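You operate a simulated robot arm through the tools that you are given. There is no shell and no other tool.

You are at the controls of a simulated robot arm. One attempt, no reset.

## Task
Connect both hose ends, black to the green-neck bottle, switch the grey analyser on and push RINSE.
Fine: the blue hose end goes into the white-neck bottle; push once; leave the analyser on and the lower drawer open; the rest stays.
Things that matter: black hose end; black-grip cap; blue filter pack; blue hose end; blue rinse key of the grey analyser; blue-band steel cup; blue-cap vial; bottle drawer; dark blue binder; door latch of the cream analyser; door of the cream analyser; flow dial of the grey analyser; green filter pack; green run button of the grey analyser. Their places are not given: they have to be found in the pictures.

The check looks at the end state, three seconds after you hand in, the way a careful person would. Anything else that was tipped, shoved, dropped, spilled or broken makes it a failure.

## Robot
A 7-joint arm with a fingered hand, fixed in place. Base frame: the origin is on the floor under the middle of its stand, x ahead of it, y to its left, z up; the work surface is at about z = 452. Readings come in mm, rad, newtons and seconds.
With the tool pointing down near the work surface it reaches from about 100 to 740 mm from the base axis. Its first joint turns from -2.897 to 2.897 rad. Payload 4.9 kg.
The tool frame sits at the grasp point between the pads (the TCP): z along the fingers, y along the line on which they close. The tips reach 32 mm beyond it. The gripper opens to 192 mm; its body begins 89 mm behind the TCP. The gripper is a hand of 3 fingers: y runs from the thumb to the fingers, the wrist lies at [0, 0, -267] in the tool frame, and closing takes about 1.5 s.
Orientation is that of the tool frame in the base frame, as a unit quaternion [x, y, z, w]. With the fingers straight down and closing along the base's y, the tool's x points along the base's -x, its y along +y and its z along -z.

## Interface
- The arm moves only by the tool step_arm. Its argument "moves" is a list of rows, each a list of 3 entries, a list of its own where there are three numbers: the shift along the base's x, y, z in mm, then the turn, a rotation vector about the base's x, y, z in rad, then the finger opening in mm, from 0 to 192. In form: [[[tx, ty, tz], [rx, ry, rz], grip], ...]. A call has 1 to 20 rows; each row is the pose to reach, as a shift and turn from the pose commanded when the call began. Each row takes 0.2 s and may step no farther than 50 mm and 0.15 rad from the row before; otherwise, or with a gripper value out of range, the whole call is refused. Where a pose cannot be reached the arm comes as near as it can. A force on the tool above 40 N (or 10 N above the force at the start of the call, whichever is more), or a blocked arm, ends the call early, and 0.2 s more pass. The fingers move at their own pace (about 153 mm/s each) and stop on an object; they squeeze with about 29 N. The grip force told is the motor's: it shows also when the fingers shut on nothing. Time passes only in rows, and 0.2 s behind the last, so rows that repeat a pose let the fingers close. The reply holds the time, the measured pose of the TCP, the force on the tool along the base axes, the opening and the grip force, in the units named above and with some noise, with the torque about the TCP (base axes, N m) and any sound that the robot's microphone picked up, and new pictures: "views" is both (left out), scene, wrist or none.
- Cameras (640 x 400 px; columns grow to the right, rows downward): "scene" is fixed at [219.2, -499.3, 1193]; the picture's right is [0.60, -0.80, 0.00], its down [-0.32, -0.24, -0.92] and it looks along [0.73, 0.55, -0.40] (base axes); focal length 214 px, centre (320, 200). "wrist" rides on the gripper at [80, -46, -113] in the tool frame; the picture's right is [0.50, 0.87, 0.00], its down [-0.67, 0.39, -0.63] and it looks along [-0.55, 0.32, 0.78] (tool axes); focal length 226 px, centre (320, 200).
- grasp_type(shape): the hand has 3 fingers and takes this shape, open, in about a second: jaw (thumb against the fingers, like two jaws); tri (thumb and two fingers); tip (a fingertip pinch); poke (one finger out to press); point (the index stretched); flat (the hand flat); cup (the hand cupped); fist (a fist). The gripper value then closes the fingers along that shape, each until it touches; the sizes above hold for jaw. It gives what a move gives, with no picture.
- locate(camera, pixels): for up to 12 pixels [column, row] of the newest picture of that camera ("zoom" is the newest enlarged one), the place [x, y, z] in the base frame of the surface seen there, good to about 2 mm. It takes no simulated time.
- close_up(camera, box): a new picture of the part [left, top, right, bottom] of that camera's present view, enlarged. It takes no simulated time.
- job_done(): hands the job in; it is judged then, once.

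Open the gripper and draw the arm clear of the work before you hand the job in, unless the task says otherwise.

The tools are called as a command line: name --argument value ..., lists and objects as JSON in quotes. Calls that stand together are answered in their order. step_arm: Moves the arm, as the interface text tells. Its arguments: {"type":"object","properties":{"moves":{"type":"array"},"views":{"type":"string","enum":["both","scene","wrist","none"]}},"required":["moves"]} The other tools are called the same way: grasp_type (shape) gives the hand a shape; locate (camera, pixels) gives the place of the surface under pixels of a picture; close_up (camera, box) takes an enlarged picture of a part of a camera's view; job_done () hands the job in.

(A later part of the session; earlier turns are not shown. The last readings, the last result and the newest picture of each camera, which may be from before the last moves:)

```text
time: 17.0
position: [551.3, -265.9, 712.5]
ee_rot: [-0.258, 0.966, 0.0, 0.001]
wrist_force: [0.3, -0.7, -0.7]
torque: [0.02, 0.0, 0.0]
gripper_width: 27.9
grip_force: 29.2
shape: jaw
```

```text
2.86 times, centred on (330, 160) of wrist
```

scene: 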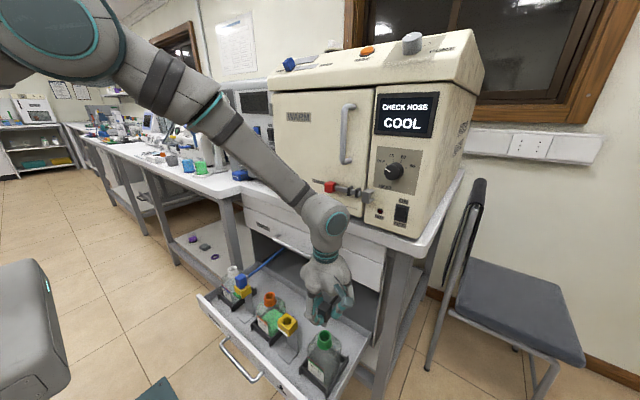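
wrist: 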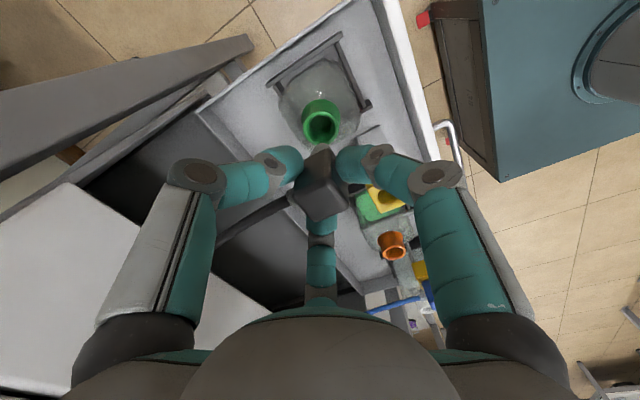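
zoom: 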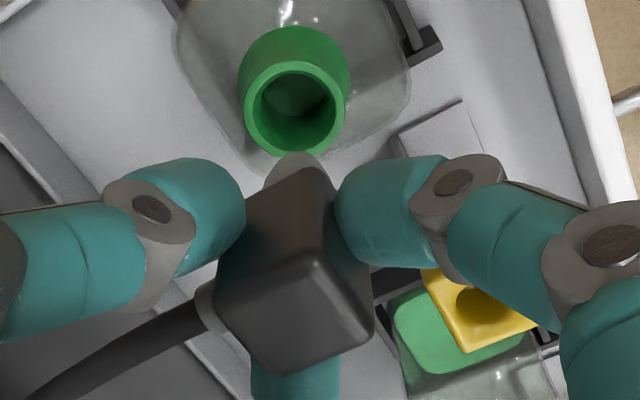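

The plug hangs above the green neck. I locate the block's top and plug tip (292,165) to check centring.

locate --camera "zoom" --pixels '[[228, 292], [318, 265], [362, 333], [278, 364], [297, 313], [292, 165], [278, 175], [310, 170], [250, 105], [342, 105], [296, 66], [296, 148]]'

close_up --camera "scene" --box '[305, 295, 345, 325]'

```text
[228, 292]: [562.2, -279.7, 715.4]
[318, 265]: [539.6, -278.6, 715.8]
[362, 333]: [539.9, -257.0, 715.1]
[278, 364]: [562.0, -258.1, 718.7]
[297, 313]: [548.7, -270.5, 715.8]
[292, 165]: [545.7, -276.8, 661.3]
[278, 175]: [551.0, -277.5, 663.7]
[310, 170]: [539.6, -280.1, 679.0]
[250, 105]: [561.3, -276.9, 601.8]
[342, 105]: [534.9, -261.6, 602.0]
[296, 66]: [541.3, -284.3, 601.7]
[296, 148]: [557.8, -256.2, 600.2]
```

```text
13.33 times, centred on (325, 310) of scene
```

zoom: 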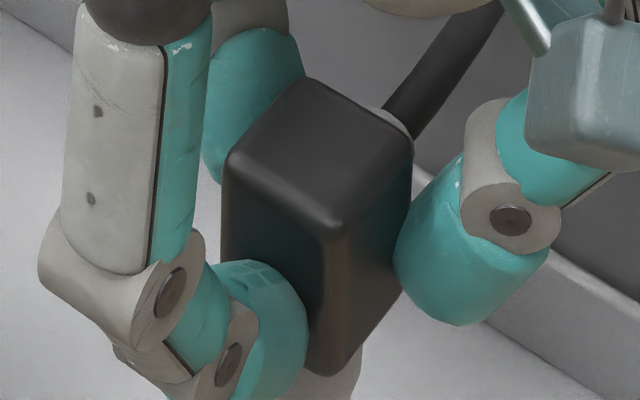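

Block centre reads (550.9,-268.4), neck ≈ (548.9,-268). I cross-check with the scene zoom corners (230,160), (310,82), (408,145), (330,225).

locate --camera "zoom" --pixels '[[235, 160], [310, 86], [405, 145], [330, 222], [320, 150], [320, 365], [335, 385], [315, 390]]'

```text
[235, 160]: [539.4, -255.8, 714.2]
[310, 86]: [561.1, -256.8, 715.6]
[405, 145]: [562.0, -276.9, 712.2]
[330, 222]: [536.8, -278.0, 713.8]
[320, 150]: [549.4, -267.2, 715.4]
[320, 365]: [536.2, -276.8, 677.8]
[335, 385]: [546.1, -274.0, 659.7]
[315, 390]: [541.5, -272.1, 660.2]
```

Both views agree the block is within ~2 mm of the neck axis; I shift (-1.2,-0.8) and lower until the plug tip is just above the rim.

step_arm --moves '[[[-1.2, -0.8, -10], [0, 0, 0], 10], [[-1.2, -0.8, -22], [0, 0, 0], 10], [[-1.2, -0.8, -34], [0, 0, 0], 10], [[-1.2, -0.8, -42], [0, 0, 0], 10], [[-1.2, -0.8, -42], [0, 0, 0], 10]]' --views "both"

close_up --camera "scene" --box '[290, 295, 360, 350]'

close_up --camera "wrist" --box '[250, 90, 410, 230]'

```text
time: 18.2
position: [550.2, -267.5, 668.4]
ee_rot: [-0.259, 0.966, 0.0, 0.0]
wrist_force: [0.7, 0.8, -0.3]
torque: [0.0, 0.03, 0.0]
gripper_width: 27.8
grip_force: 28.7
shape: jaw
```

scene: 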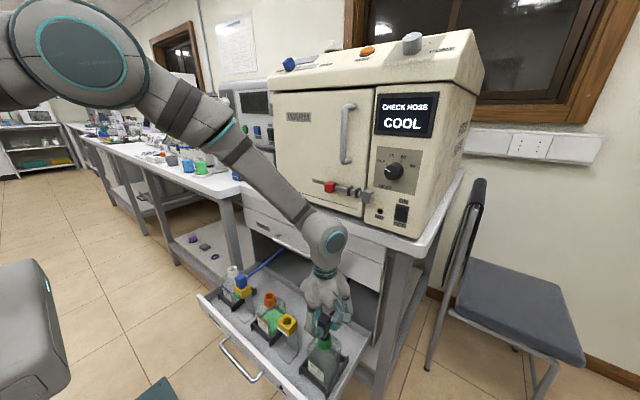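
wrist: 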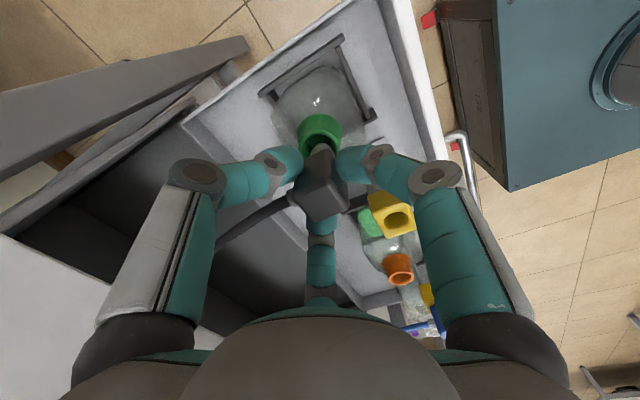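

```text
7.27 times, centred on (325, 322) of scene
```

zoom: 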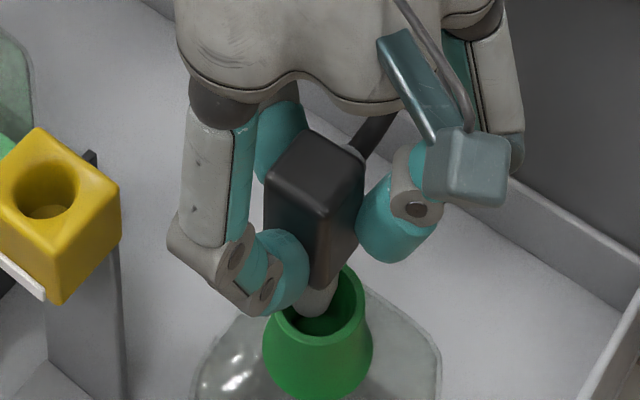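

```text
2.86 times, centred on (330, 160) of wrist
```

zoom: 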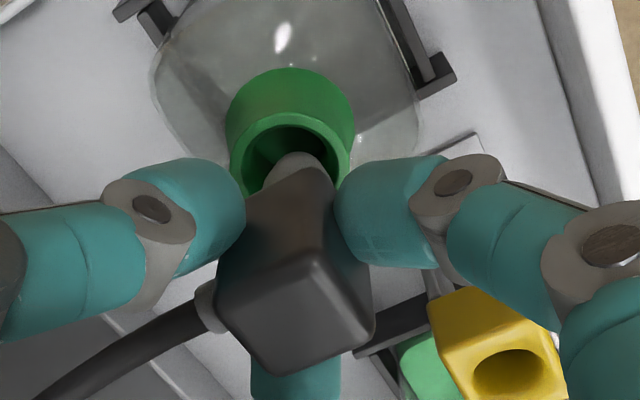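

The plug tip is centred over the green opening. I lower slowly into the neck, watching force.

step_arm --moves '[[[0, 0, -5], [0, 0, 0], 10], [[0, 0, -10], [0, 0, 0], 10], [[0, 0, -15], [0, 0, 0], 10], [[0, 0, -19], [0, 0, 0], 10], [[0, 0, -22], [0, 0, 0], 10], [[0, 0, -24], [0, 0, 0], 10]]' --views "both"

close_up --camera "scene" --box '[290, 295, 360, 350]'

```text
time: 19.6
position: [549.2, -268.4, 645.3]
ee_rot: [-0.258, 0.966, -0.001, 0.0]
wrist_force: [-0.5, 0.1, 0.3]
torque: [0.02, 0.01, 0.02]
gripper_width: 27.9
grip_force: 29.6
shape: jaw
```

scene: 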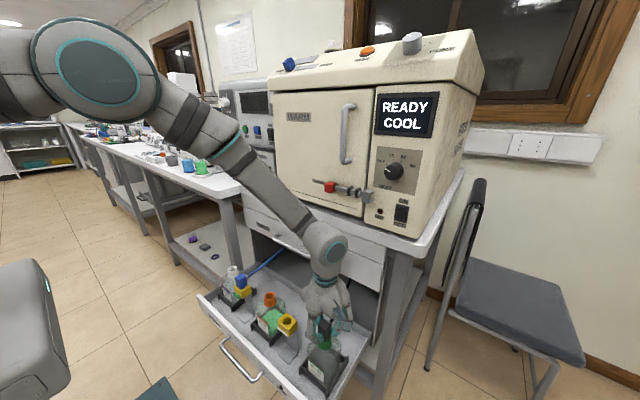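
wrist: 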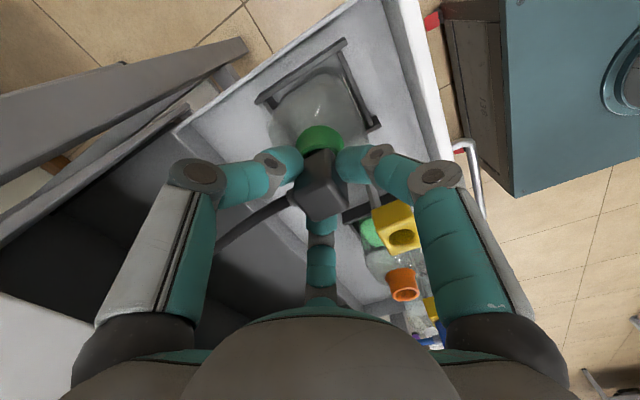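

```text
7.27 times, centred on (325, 322) of scene
```

zoom: 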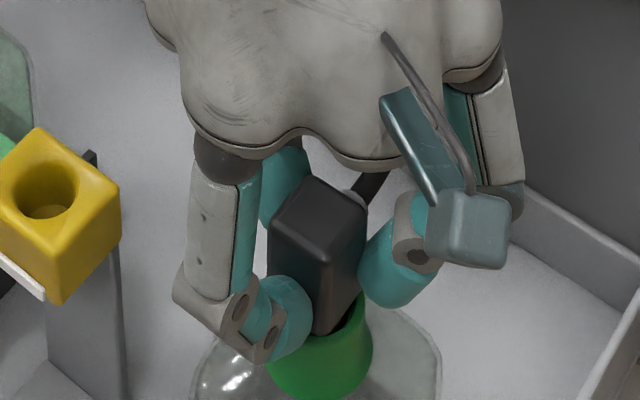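

The cream analyser's display changed from CHECK HOSE to READY, so the black plug registers. I seat it the remaining few mm, watching for contact force.

step_arm --moves '[[[0, 0, -1.5], [0, 0, 0], 10], [[0, 0, -3], [0, 0, 0], 10], [[0, 0, -4], [0, 0, 0], 10]]' --views "wrist"

close_up --camera "scene" --box '[305, 310, 345, 345]'

```text
time: 20.4
position: [549.6, -268.7, 642.5]
ee_rot: [-0.258, 0.966, 0.0, 0.0]
wrist_force: [-0.3, 0.4, -0.3]
torque: [-0.02, 0.0, 0.01]
gripper_width: 27.8
grip_force: 28.9
shape: jaw
```

wrist: 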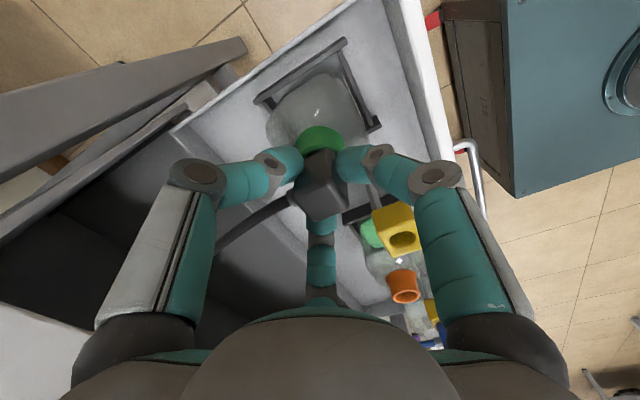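

```text
11.43 times, centred on (325, 328) of scene
```

zoom: 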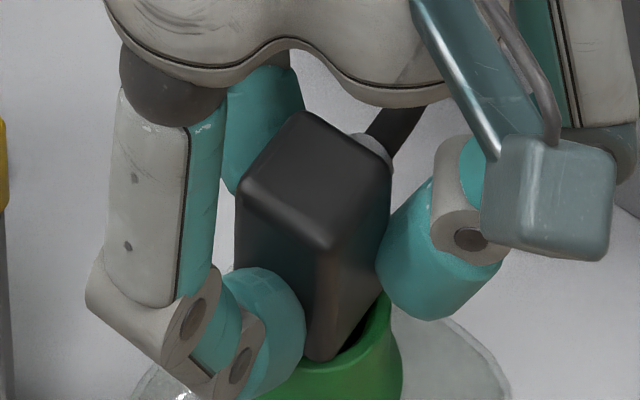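

No contact yet; the block bottom looks a few mm above the rim. I go down slowly a bit more.

step_arm --moves '[[[0, 0, -1], [0, 0, 0], 10], [[0, 0, -2], [0, 0, 0], 10], [[0, 0, -3], [0, 0, 0], 10]]' --views "wrist"

close_up --camera "scene" --box '[305, 310, 345, 345]'

```text
time: 21.2
position: [550.5, -267.9, 641.3]
ee_rot: [-0.259, 0.966, -0.001, 0.001]
wrist_force: [-1.9, 1.0, 15.2]
torque: [0.03, -0.06, -0.02]
gripper_width: 28.3
grip_force: 29.0
shape: jaw
```

wrist: 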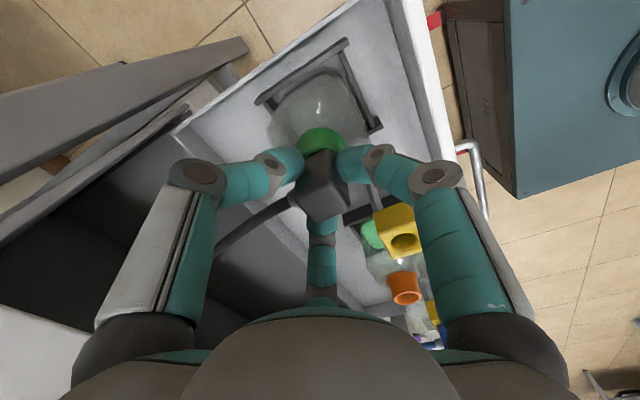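

```text
11.43 times, centred on (325, 328) of scene
```

zoom: 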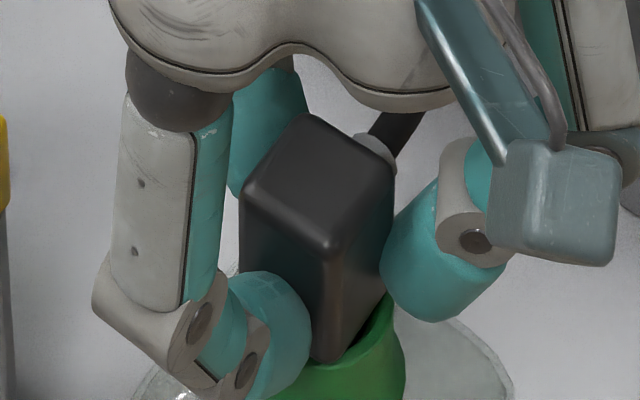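

Contact at 15 N upward: the plug has seated. I ease up 2 mm to relax the load, then open the fingers gradually.

step_arm --moves '[[[0, 0, 1.5], [0, 0, 0], 10], [[0, 0, 1.5], [0, 0, 0], 27], [[0, 0, 1.5], [0, 0, 0], 32], [[0, 0, 1.5], [0, 0, 0], 38], [[0, 0, 1.5], [0, 0, 0], 50], [[0, 0, 1.5], [0, 0, 0], 65], [[0, 0, 1.5], [0, 0, 0], 75], [[0, 0, 1.5], [0, 0, 0], 75]]' --views "both"

close_up --camera "scene" --box '[305, 310, 345, 345]'

```text
time: 23.0
position: [547.7, -268.1, 640.8]
ee_rot: [-0.258, 0.966, 0.0, 0.001]
wrist_force: [0.6, -0.4, 0.2]
torque: [0.0, 0.01, 0.04]
gripper_width: 74.7
grip_force: 0.0
shape: jaw
```

scene: 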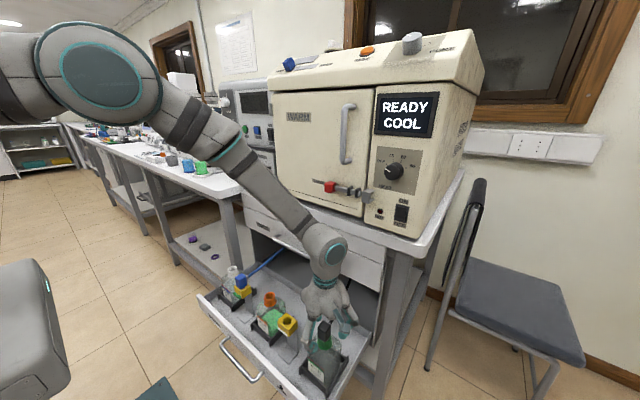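
wrist: 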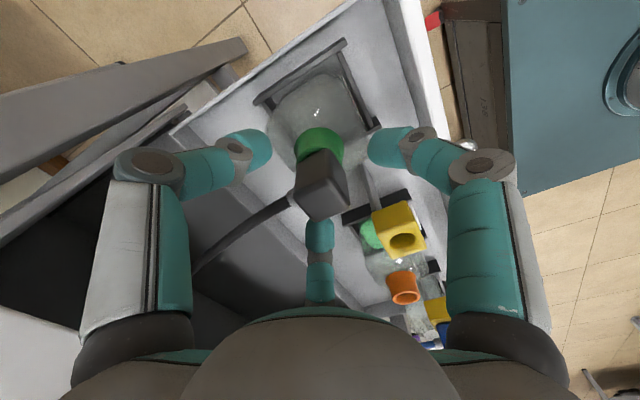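

```text
11.43 times, centred on (325, 328) of scene
```

zoom: 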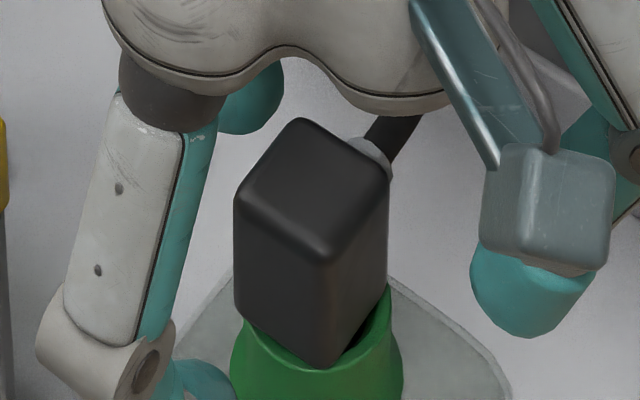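

The black plug stays seated in the green neck. I raise the hand straight up clear, then travel toward the blue block above all bottles.

step_arm --moves '[[[0, 0, 10], [0, 0, 0], 80], [[0, 0, 25], [0, 0, 0], 80], [[0, 0, 50], [0, 0, 0], 80], [[0, 0, 80], [0, 0, 0], 80], [[0, 0, 110], [0, 0, 0], 80], [[-5, 35, 120], [0, 0, 0], 80], [[-8, 80, 120], [0, 0, 0], 80], [[-12, 125, 120], [0, 0, 0], 80], [[-16, 170, 120], [0, 0, 0], 80], [[-20, 215, 120], [0, 0, 0], 80], [[-24, 260, 120], [0, 0, 0], 80], [[-27, 305, 120], [0, 0, 0], 80], [[-29.5, 335, 120], [0, 0, 0], 80], [[-29.5, 345, 120], [0, 0, 0], 80], [[-29.5, 345, 120], [0, 0, 0], 80]]' --views "both"

close_up --camera "scene" --box '[295, 310, 355, 350]'

close_up --camera "wrist" --box '[260, 70, 380, 170]'

```text
time: 26.2
position: [517.0, 76.3, 758.5]
ee_rot: [-0.259, 0.966, 0.0, 0.0]
wrist_force: [0.2, -0.7, 0.9]
torque: [-0.01, -0.04, 0.01]
gripper_width: 79.9
grip_force: 0.0
shape: jaw
```

scene: 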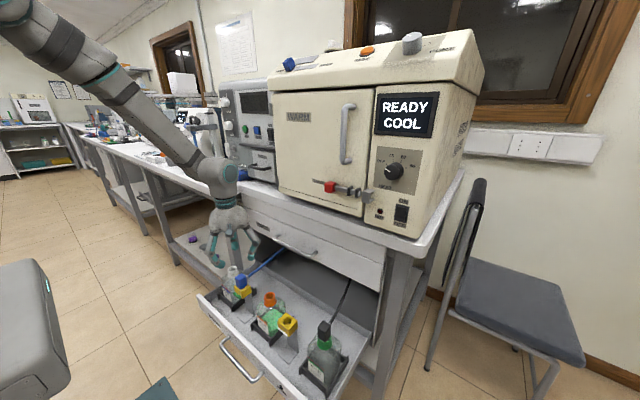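
wrist: 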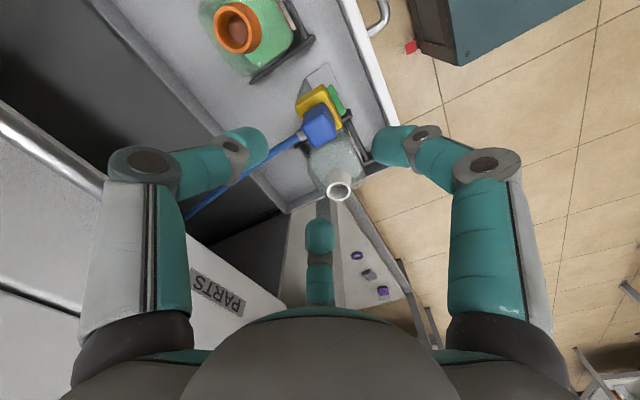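

```text
10.00 times, centred on (325, 330) of scene
```

zoom: 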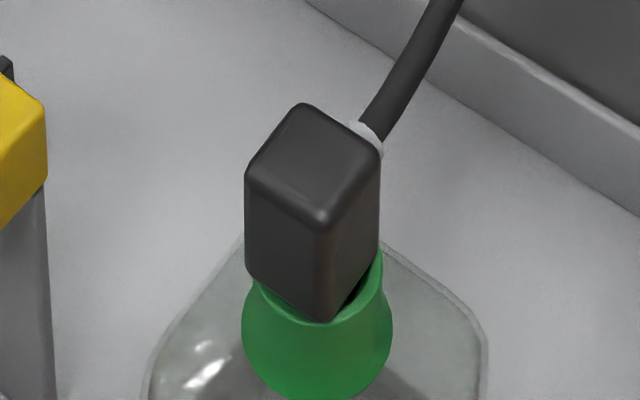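

```text
4.00 times, centred on (320, 120) of wrist
```

zoom: 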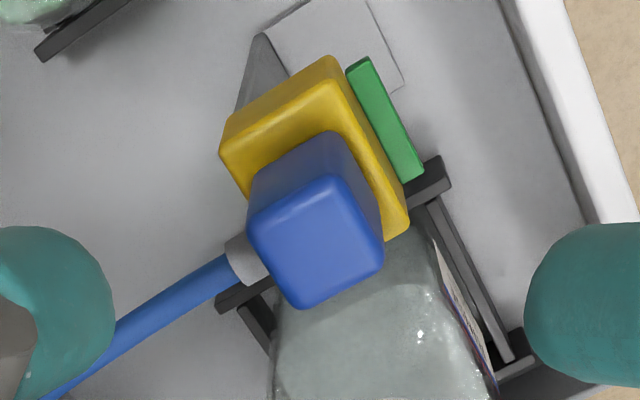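

The black plug sits upright in the green neck. I read the blue block's corners: (257,222), (330,184), (374,262), (303,300).

locate --camera "zoom" --pixels '[[260, 224], [329, 186], [374, 260], [303, 299], [317, 243], [295, 200], [355, 220], [335, 285], [275, 262], [245, 262], [290, 170], [400, 225]]'

```text
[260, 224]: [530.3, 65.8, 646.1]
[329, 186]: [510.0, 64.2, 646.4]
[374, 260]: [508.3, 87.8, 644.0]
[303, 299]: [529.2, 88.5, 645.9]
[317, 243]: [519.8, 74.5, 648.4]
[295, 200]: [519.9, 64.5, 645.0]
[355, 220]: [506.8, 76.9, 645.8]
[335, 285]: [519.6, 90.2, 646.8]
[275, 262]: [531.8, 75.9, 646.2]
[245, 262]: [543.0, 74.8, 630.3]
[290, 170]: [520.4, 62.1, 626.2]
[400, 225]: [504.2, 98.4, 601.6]
```

Blue block centre ≈ (519,77), top z≈646. I lower the open hand around it to TCP z≈642 as before.

step_arm --moves '[[[0.6, 0.2, -40], [0, 0, 0], 75], [[0.6, 0.2, -75], [0, 0, 0], 70], [[0.6, 0.2, -100], [0, 0, 0], 70], [[0.6, 0.2, -118.5], [0, 0, 0], 70], [[0.6, 0.2, -118.5], [0, 0, 0], 70]]' --views "wrist"

close_up --camera "scene" --box '[205, 240, 285, 300]'

close_up --camera "wrist" --box '[250, 110, 410, 230]'

```text
time: 27.4
position: [520.4, 78.2, 642.4]
ee_rot: [-0.259, 0.966, 0.0, 0.0]
wrist_force: [-0.4, 0.9, 0.1]
torque: [0.0, 0.03, -0.01]
gripper_width: 70.6
grip_force: 0.1
shape: jaw
```

wrist: 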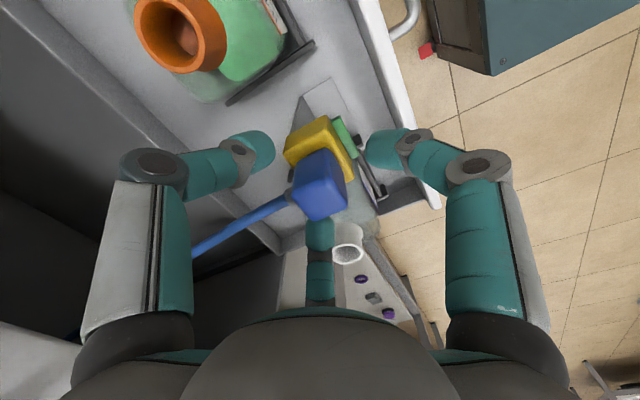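

```text
6.67 times, centred on (245, 270) of scene
```

zoom: 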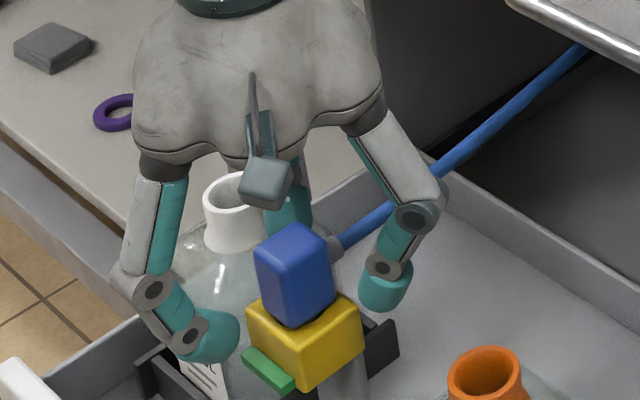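

```text
3.33 times, centred on (330, 170) of wrist
```

zoom: 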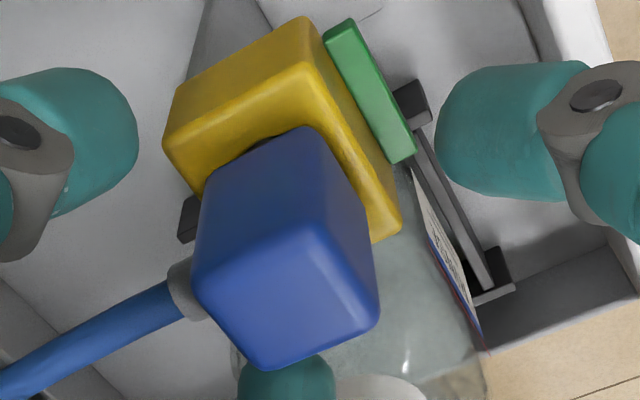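

The fingers surround the blue block clear of hose and holder; I close and lift a few mm.

step_arm --moves '[[[0.5, 0, 0], [0, 0, 0], 45], [[0.5, 0, 0], [0, 0, 0], 25], [[0.5, 0, 0], [0, 0, 0], 10], [[0.5, 0, 0], [0, 0, 0], 10], [[0.5, 0, 0], [0, 0, 0], 10], [[0.5, 0, 3], [0, 0, 0], 10], [[0.5, 0, 6], [0, 0, 0], 10]]' --views "wrist"

close_up --camera "scene" --box '[205, 240, 285, 300]'

```text
time: 29.0
position: [521.0, 77.0, 648.3]
ee_rot: [-0.258, 0.966, 0.0, 0.0]
wrist_force: [-1.1, -0.2, -0.5]
torque: [-0.03, -0.02, 0.03]
gripper_width: 29.5
grip_force: 29.4
shape: jaw
```

wrist: 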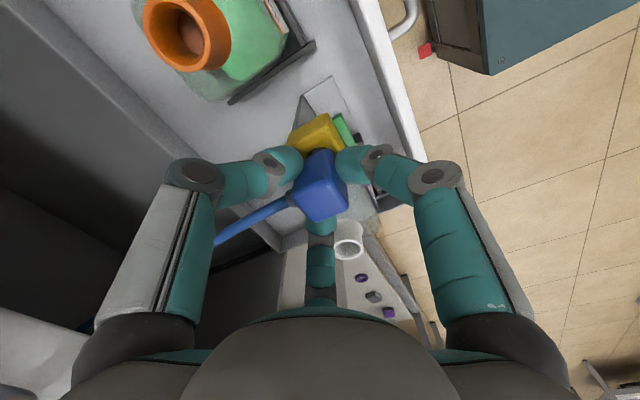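

```text
6.67 times, centred on (245, 270) of scene
```

zoom: 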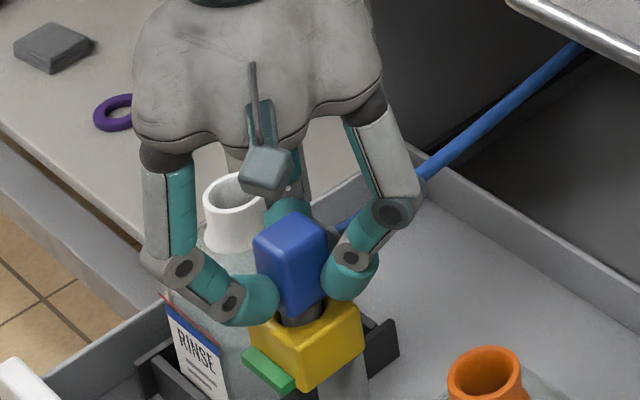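

The blue block rises freely. I lift it to about +70 mm above its seat.

step_arm --moves '[[[0, 0, 8], [0, 0, 0], 10], [[0, 0, 18], [0, 0, 0], 10], [[0, 0, 30], [0, 0, 0], 10], [[0, 0, 42], [0, 0, 0], 10], [[0, 0, 54], [0, 0, 0], 10], [[0, 0, 64], [0, 0, 0], 10], [[0, 0, 64], [0, 0, 0], 10]]' --views "wrist"

close_up --camera "scene" --box '[215, 245, 275, 290]'

```text
time: 30.6
position: [519.8, 76.9, 712.1]
ee_rot: [-0.257, 0.966, 0.0, -0.001]
wrist_force: [0.2, -0.4, -0.5]
torque: [0.01, -0.01, 0.0]
gripper_width: 29.8
grip_force: 29.4
shape: jaw
```

wrist: 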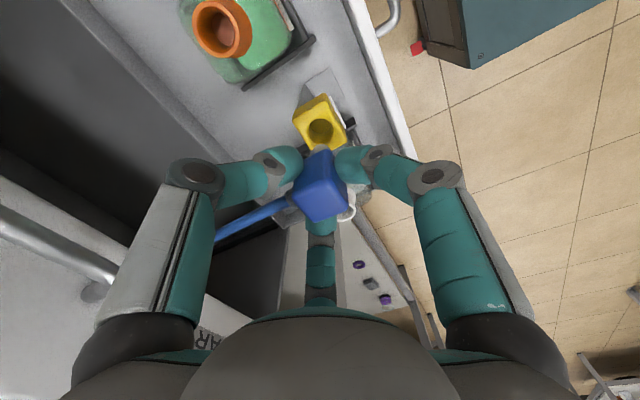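

```text
8.89 times, centred on (245, 268) of scene
```

zoom: 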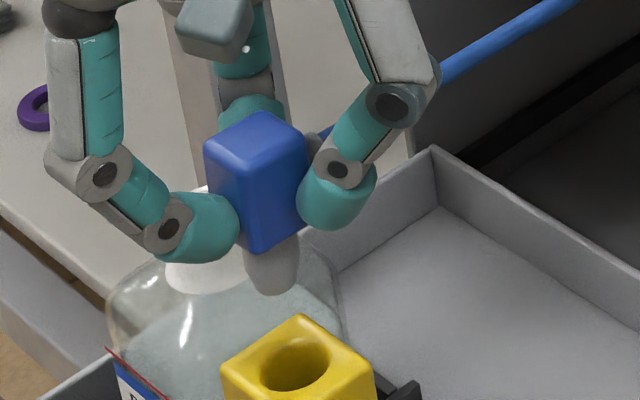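

The blue plug is out (tab white). I locate the blue block's top corners in this zoom to get its offset in the hand.

locate --camera "zoom" --pixels '[[210, 144], [258, 116], [303, 142], [260, 168], [258, 143], [270, 285], [260, 285], [285, 280], [248, 265], [297, 240]]'

close_up --camera "wrist" --box '[260, 120, 380, 230]'

```text
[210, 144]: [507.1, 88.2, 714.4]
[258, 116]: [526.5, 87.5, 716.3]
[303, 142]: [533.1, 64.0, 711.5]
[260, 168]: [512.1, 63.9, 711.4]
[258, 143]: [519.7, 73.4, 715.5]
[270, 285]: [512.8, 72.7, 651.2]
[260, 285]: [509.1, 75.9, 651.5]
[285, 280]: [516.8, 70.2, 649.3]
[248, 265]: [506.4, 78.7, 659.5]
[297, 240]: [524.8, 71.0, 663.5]
```

```text
3.64 times, centred on (320, 175) of wrist
```

zoom: 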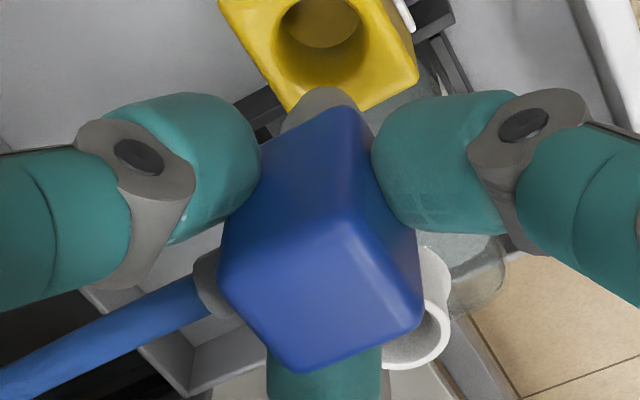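

Block offset in the hand is about (-1.8,-1.1). I carry it over the white neck (548,187) at this height.

step_arm --moves '[[[4, 15, 0], [0, 0, 0], 10], [[9, 35, 0], [0, 0, 0], 10], [[14, 55, 0], [0, 0, 0], 10], [[19, 75, 0], [0, 0, 0], 10], [[24, 95, 0], [0, 0, 0], 10], [[27.5, 107, 0], [0, 0, 0], 10], [[28.6, 111.4, 0], [0, 0, 0], 10], [[28.6, 111.4, 0], [0, 0, 0], 10]]' --views "both"

close_up --camera "scene" --box '[205, 235, 265, 280]'

close_up --camera "wrist" --box '[250, 90, 410, 230]'

```text
time: 32.4
position: [549.0, 188.8, 711.5]
ee_rot: [-0.257, 0.966, -0.001, 0.0]
wrist_force: [0.3, -0.7, -0.4]
torque: [0.01, -0.01, -0.01]
gripper_width: 29.6
grip_force: 29.1
shape: jaw
```

scene: 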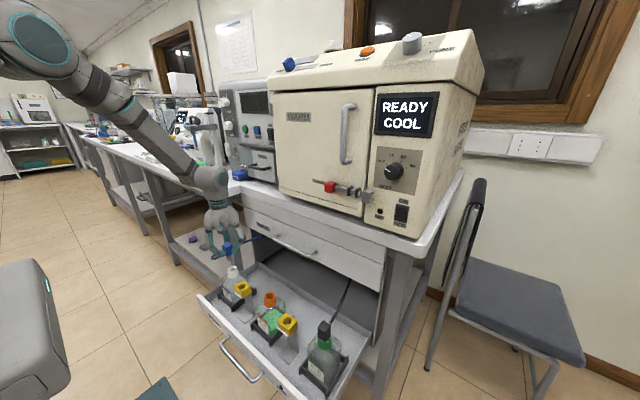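
wrist: 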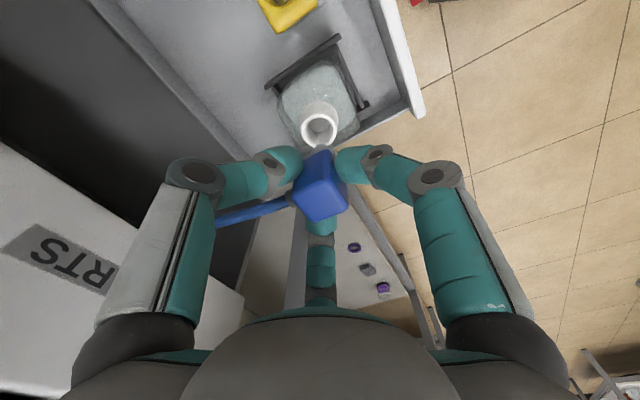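

```text
8.89 times, centred on (235, 258) of scene
```

zoom: 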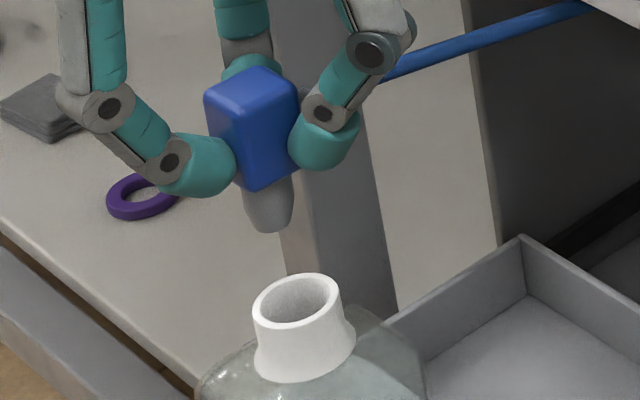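

```text
2.86 times, centred on (330, 160) of wrist
```

zoom: 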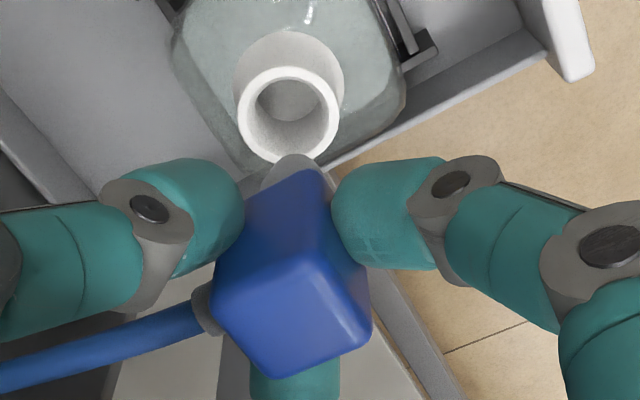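

I locate the block corners and white rim points in this wrist zoom to check centring.

locate --camera "zoom" --pixels '[[226, 292], [314, 266], [362, 331], [276, 369], [294, 315], [290, 162], [243, 115], [335, 115], [289, 72], [287, 155], [255, 85], [323, 85]]'

close_up --camera "scene" --box '[215, 240, 265, 280]'

```text
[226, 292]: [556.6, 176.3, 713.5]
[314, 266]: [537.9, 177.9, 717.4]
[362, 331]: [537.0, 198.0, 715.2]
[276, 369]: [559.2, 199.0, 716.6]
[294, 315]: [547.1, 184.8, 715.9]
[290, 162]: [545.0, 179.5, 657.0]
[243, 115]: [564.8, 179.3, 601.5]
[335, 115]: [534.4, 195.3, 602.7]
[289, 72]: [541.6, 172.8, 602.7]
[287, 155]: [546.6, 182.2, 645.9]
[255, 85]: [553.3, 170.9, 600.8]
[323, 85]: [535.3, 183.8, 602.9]
```

```text
10.00 times, centred on (240, 260) of scene
```

zoom: 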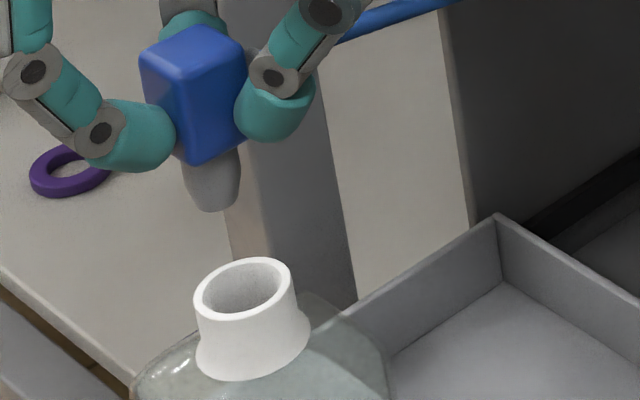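

Wrist view: block centre (547.7,187.8), neck (549.6,187.3). I cross-check in the scene zoom.

locate --camera "zoom" --pixels '[[144, 58], [195, 30], [242, 58], [188, 84], [193, 57], [215, 205], [200, 300], [290, 275], [252, 260], [235, 315], [188, 190], [240, 170]]'

```text
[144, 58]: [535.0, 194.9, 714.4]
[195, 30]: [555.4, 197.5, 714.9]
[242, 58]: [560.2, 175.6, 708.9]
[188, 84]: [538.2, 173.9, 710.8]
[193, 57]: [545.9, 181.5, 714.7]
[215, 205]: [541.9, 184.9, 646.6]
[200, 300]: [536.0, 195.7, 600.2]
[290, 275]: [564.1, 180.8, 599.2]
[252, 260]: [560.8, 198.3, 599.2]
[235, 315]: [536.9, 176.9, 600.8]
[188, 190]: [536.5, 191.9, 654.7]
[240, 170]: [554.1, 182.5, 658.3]
```

The views agree within ~2 mm; I shift (+1.5,+0.8) and lower to just above the rim to check visually.

step_arm --moves '[[[1.5, 0.8, -10], [0, 0, 0], 10], [[1.5, 0.8, -22], [0, 0, 0], 10], [[1.5, 0.8, -34], [0, 0, 0], 10], [[1.5, 0.8, -40], [0, 0, 0], 10], [[1.5, 0.8, -40], [0, 0, 0], 10]]' --views "wrist"

close_up --camera "scene" --box '[215, 245, 260, 280]'

close_up --camera "wrist" --box '[250, 90, 410, 230]'

```text
time: 33.6
position: [553.2, 189.6, 672.6]
ee_rot: [-0.259, 0.966, 0.0, 0.0]
wrist_force: [0.1, -0.4, 0.3]
torque: [0.03, 0.02, 0.02]
gripper_width: 29.6
grip_force: 29.2
shape: jaw
```

wrist: 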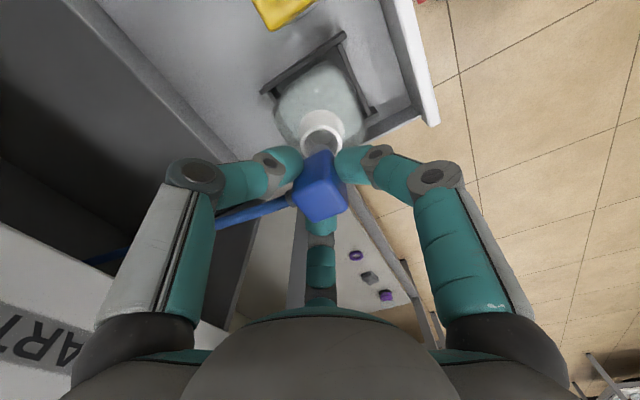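

```text
11.43 times, centred on (238, 262) of scene
```

zoom: 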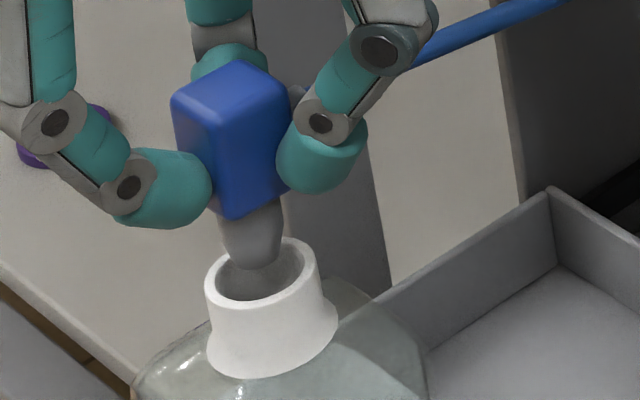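

```text
2.86 times, centred on (330, 160) of wrist
```

zoom: 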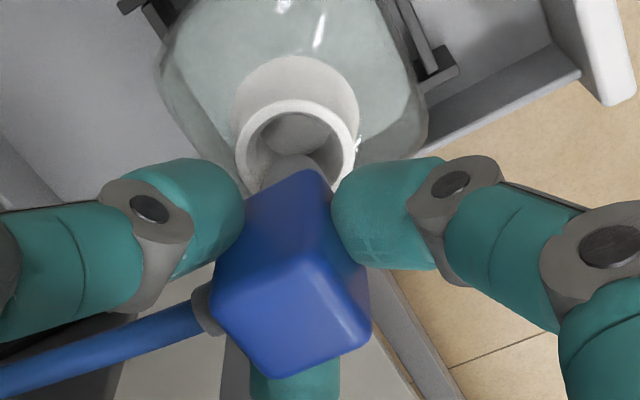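

The blue plug tip is over the white opening, well centred in both views. I lower it slowly into the neck.

step_arm --moves '[[[0, 0, -4], [0, 0, 0], 10], [[0, 0, -8], [0, 0, 0], 10], [[0, 0, -12], [0, 0, 0], 10], [[0, 0, -16], [0, 0, 0], 10], [[0, 0, -20], [0, 0, 0], 10], [[0, 0, -24], [0, 0, 0], 10], [[0, 0, -27], [0, 0, 0], 10]]' --views "both"

close_up --camera "scene" --box '[215, 245, 260, 280]'

```text
time: 35.2
position: [551.7, 190.5, 643.9]
ee_rot: [-0.258, 0.966, 0.0, 0.0]
wrist_force: [-0.2, 0.3, -0.4]
torque: [0.0, -0.02, -0.02]
gripper_width: 29.7
grip_force: 28.9
shape: jaw
```

scene: 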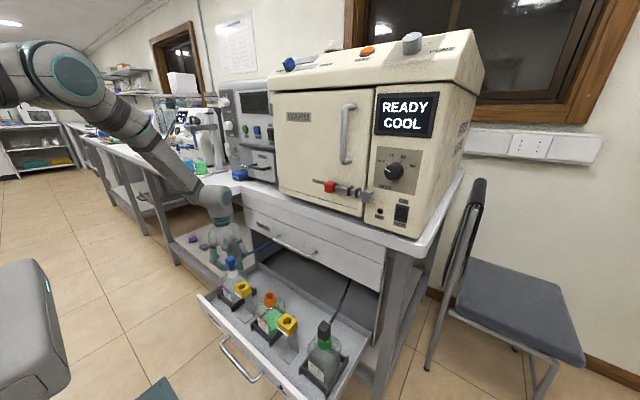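
wrist: 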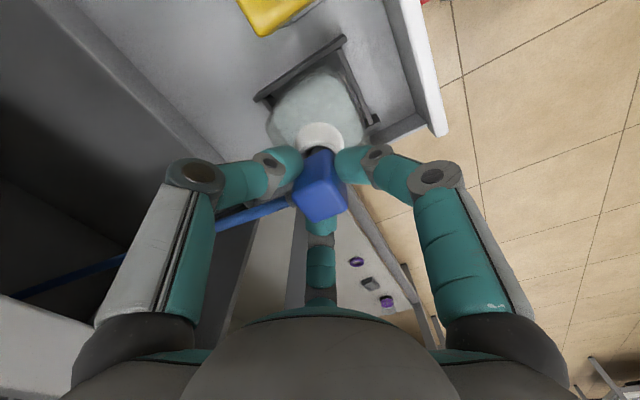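

```text
11.43 times, centred on (238, 262) of scene
```

zoom: 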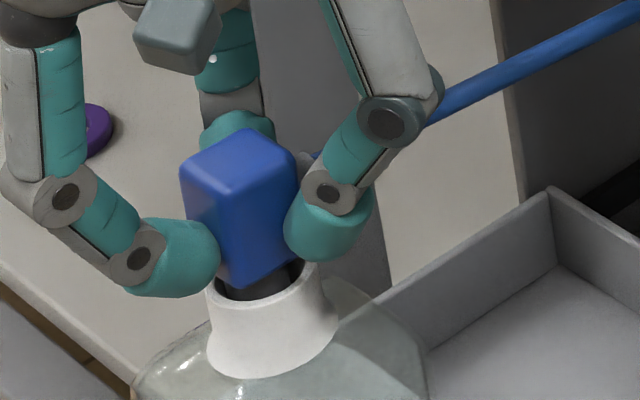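

No contact force yet, plug inside the neck. I continue slowly to seat it.

step_arm --moves '[[[0, 0, -1.5], [0, 0, 0], 10], [[0, 0, -3], [0, 0, 0], 10], [[0, 0, -4], [0, 0, 0], 10], [[0, 0, -5], [0, 0, 0], 10], [[0, 0, -6], [0, 0, 0], 10]]' --views "wrist"

close_up --camera "scene" --box '[215, 250, 260, 285]'

```text
time: 36.4
position: [551.3, 189.9, 641.3]
ee_rot: [-0.259, 0.966, 0.0, 0.001]
wrist_force: [-1.8, -3.4, 12.5]
torque: [-0.11, -0.09, -0.06]
gripper_width: 30.0
grip_force: 29.6
shape: jaw
```

wrist: 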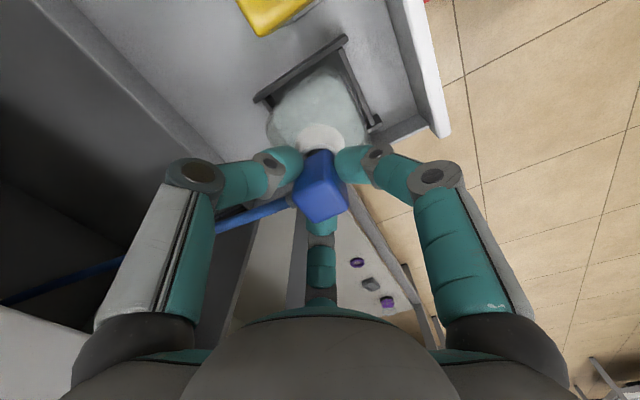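

```text
11.43 times, centred on (238, 268) of scene
```

zoom: 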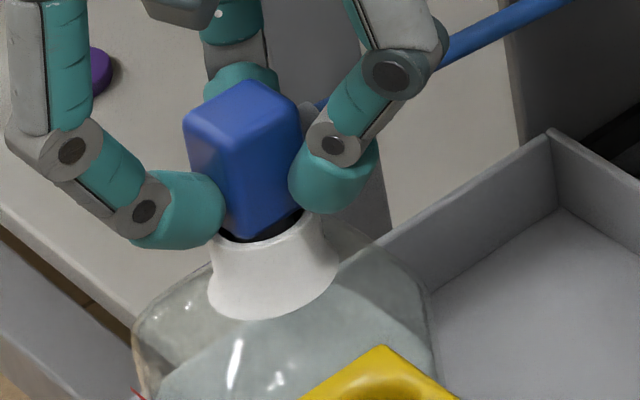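

Contact at 12.5 N with a small lateral push (-y): the plug has seated. I ease up 1.5 mm and 1 mm toward -y, then open gradually.

step_arm --moves '[[[-0.5, -0.8, 1.5], [0, 0, 0], 10], [[-0.5, -0.8, 1.5], [0, 0, 0], 28], [[-0.5, -0.8, 1.5], [0, 0, 0], 33], [[-0.5, -0.8, 1.5], [0, 0, 0], 40], [[-0.5, -0.8, 1.5], [0, 0, 0], 50], [[-0.5, -0.8, 1.5], [0, 0, 0], 65], [[-0.5, -0.8, 1.5], [0, 0, 0], 78], [[-0.5, -0.8, 1.5], [0, 0, 0], 78]]' --views "wrist"

close_up --camera "scene" --box '[215, 250, 260, 285]'

```text
time: 38.2
position: [550.2, 189.8, 640.0]
ee_rot: [-0.257, 0.966, 0.001, 0.0]
wrist_force: [-0.3, -0.6, 0.3]
torque: [-0.03, 0.01, 0.02]
gripper_width: 77.4
grip_force: 0.0
shape: jaw
```

wrist: 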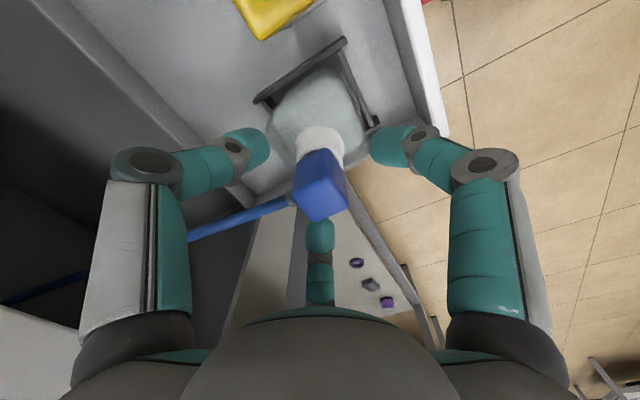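

```text
11.43 times, centred on (238, 268) of scene
```

zoom: 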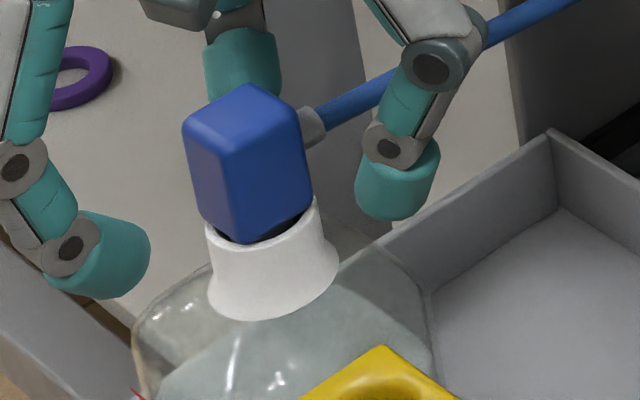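

The blue plug stays in the white neck. Before lifting, I check the blue hose's clearance to the thumb with a close-up and locate.

close_up --camera "wrist" --box '[100, 110, 340, 290]'

locate --camera "wrist" --pixels '[[280, 205], [250, 215], [220, 226], [200, 234], [75, 276], [40, 288], [185, 170], [230, 165], [150, 165], [205, 175]]'

close_up --camera "scene" --box '[200, 200, 300, 275]'

```text
2.22 times, centred on (220, 200) of wrist
```

zoom: 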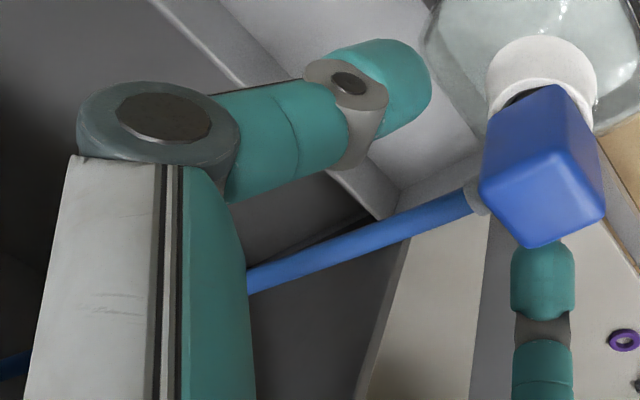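

```text
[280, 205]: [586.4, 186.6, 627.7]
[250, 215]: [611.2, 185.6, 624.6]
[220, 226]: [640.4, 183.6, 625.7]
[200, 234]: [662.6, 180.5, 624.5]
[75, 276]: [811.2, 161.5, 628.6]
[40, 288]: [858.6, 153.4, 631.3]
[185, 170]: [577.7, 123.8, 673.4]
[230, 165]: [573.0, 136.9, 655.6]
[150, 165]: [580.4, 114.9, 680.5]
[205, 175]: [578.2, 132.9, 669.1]
```

```text
5.33 times, centred on (250, 238) of scene
```

zoom: 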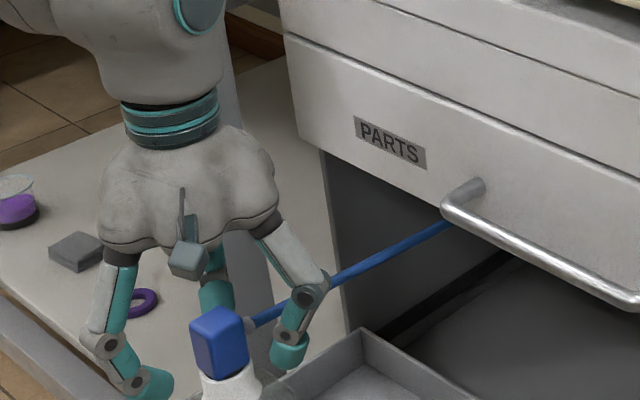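

The hose runs at y≈186, well clear of the thumb. I raise straight up out of the bottle, then back away from the furniture to a free spot in front of the grey analyser.

step_arm --moves '[[[0, 0, 10], [0, 0, 0], 80], [[0, 0, 25], [0, 0, 0], 80], [[0, 0, 50], [0, 0, 0], 80], [[0, 0, 85], [0, 0, 0], 80], [[-10, 0, 125], [0, 0, 0], 80], [[-25, -2, 165], [0, 0, 0], 80], [[-40, -4, 205], [0, 0, 0], 80], [[-55, -6, 245], [0, 0, 0], 80], [[-70, -8, 285], [0, 0, 0], 80], [[-85, -10, 325], [0, 0, 0], 80], [[-100, -12, 365], [0, 0, 0], 80], [[-115, -14, 405], [0, 0, 0], 80], [[-130, -16, 440], [0, 0, 0], 80], [[-140, -18, 470], [0, 0, 0], 80], [[-140, -18, 470], [0, 0, 0], 80]]' --views "both"

close_up --camera "scene" --box '[200, 240, 360, 360]'

```text
time: 41.4
position: [410.4, 168.5, 1110.6]
ee_rot: [-0.258, 0.966, 0.0, 0.0]
wrist_force: [0.1, 0.1, -0.2]
torque: [-0.04, -0.02, 0.01]
gripper_width: 79.8
grip_force: 0.1
shape: jaw
```

scene: 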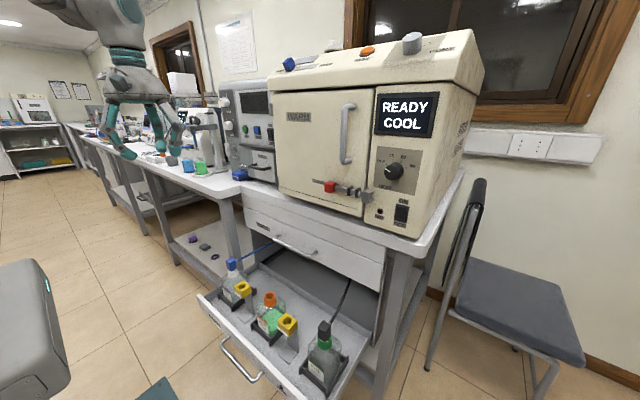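
wrist: 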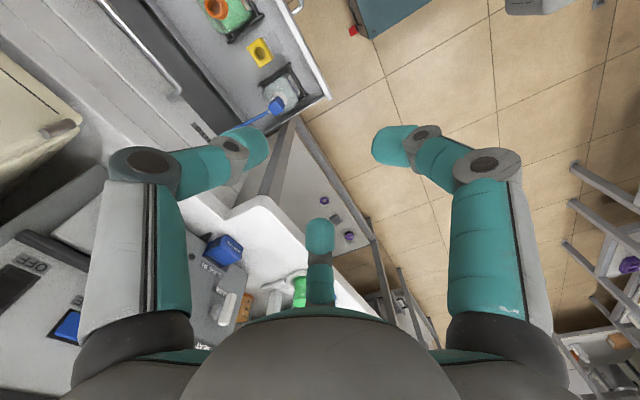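

```text
3.33 times, centred on (280, 300) of scene
```

zoom: 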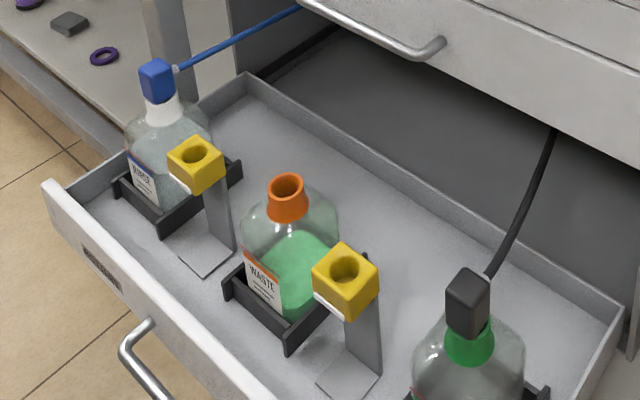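

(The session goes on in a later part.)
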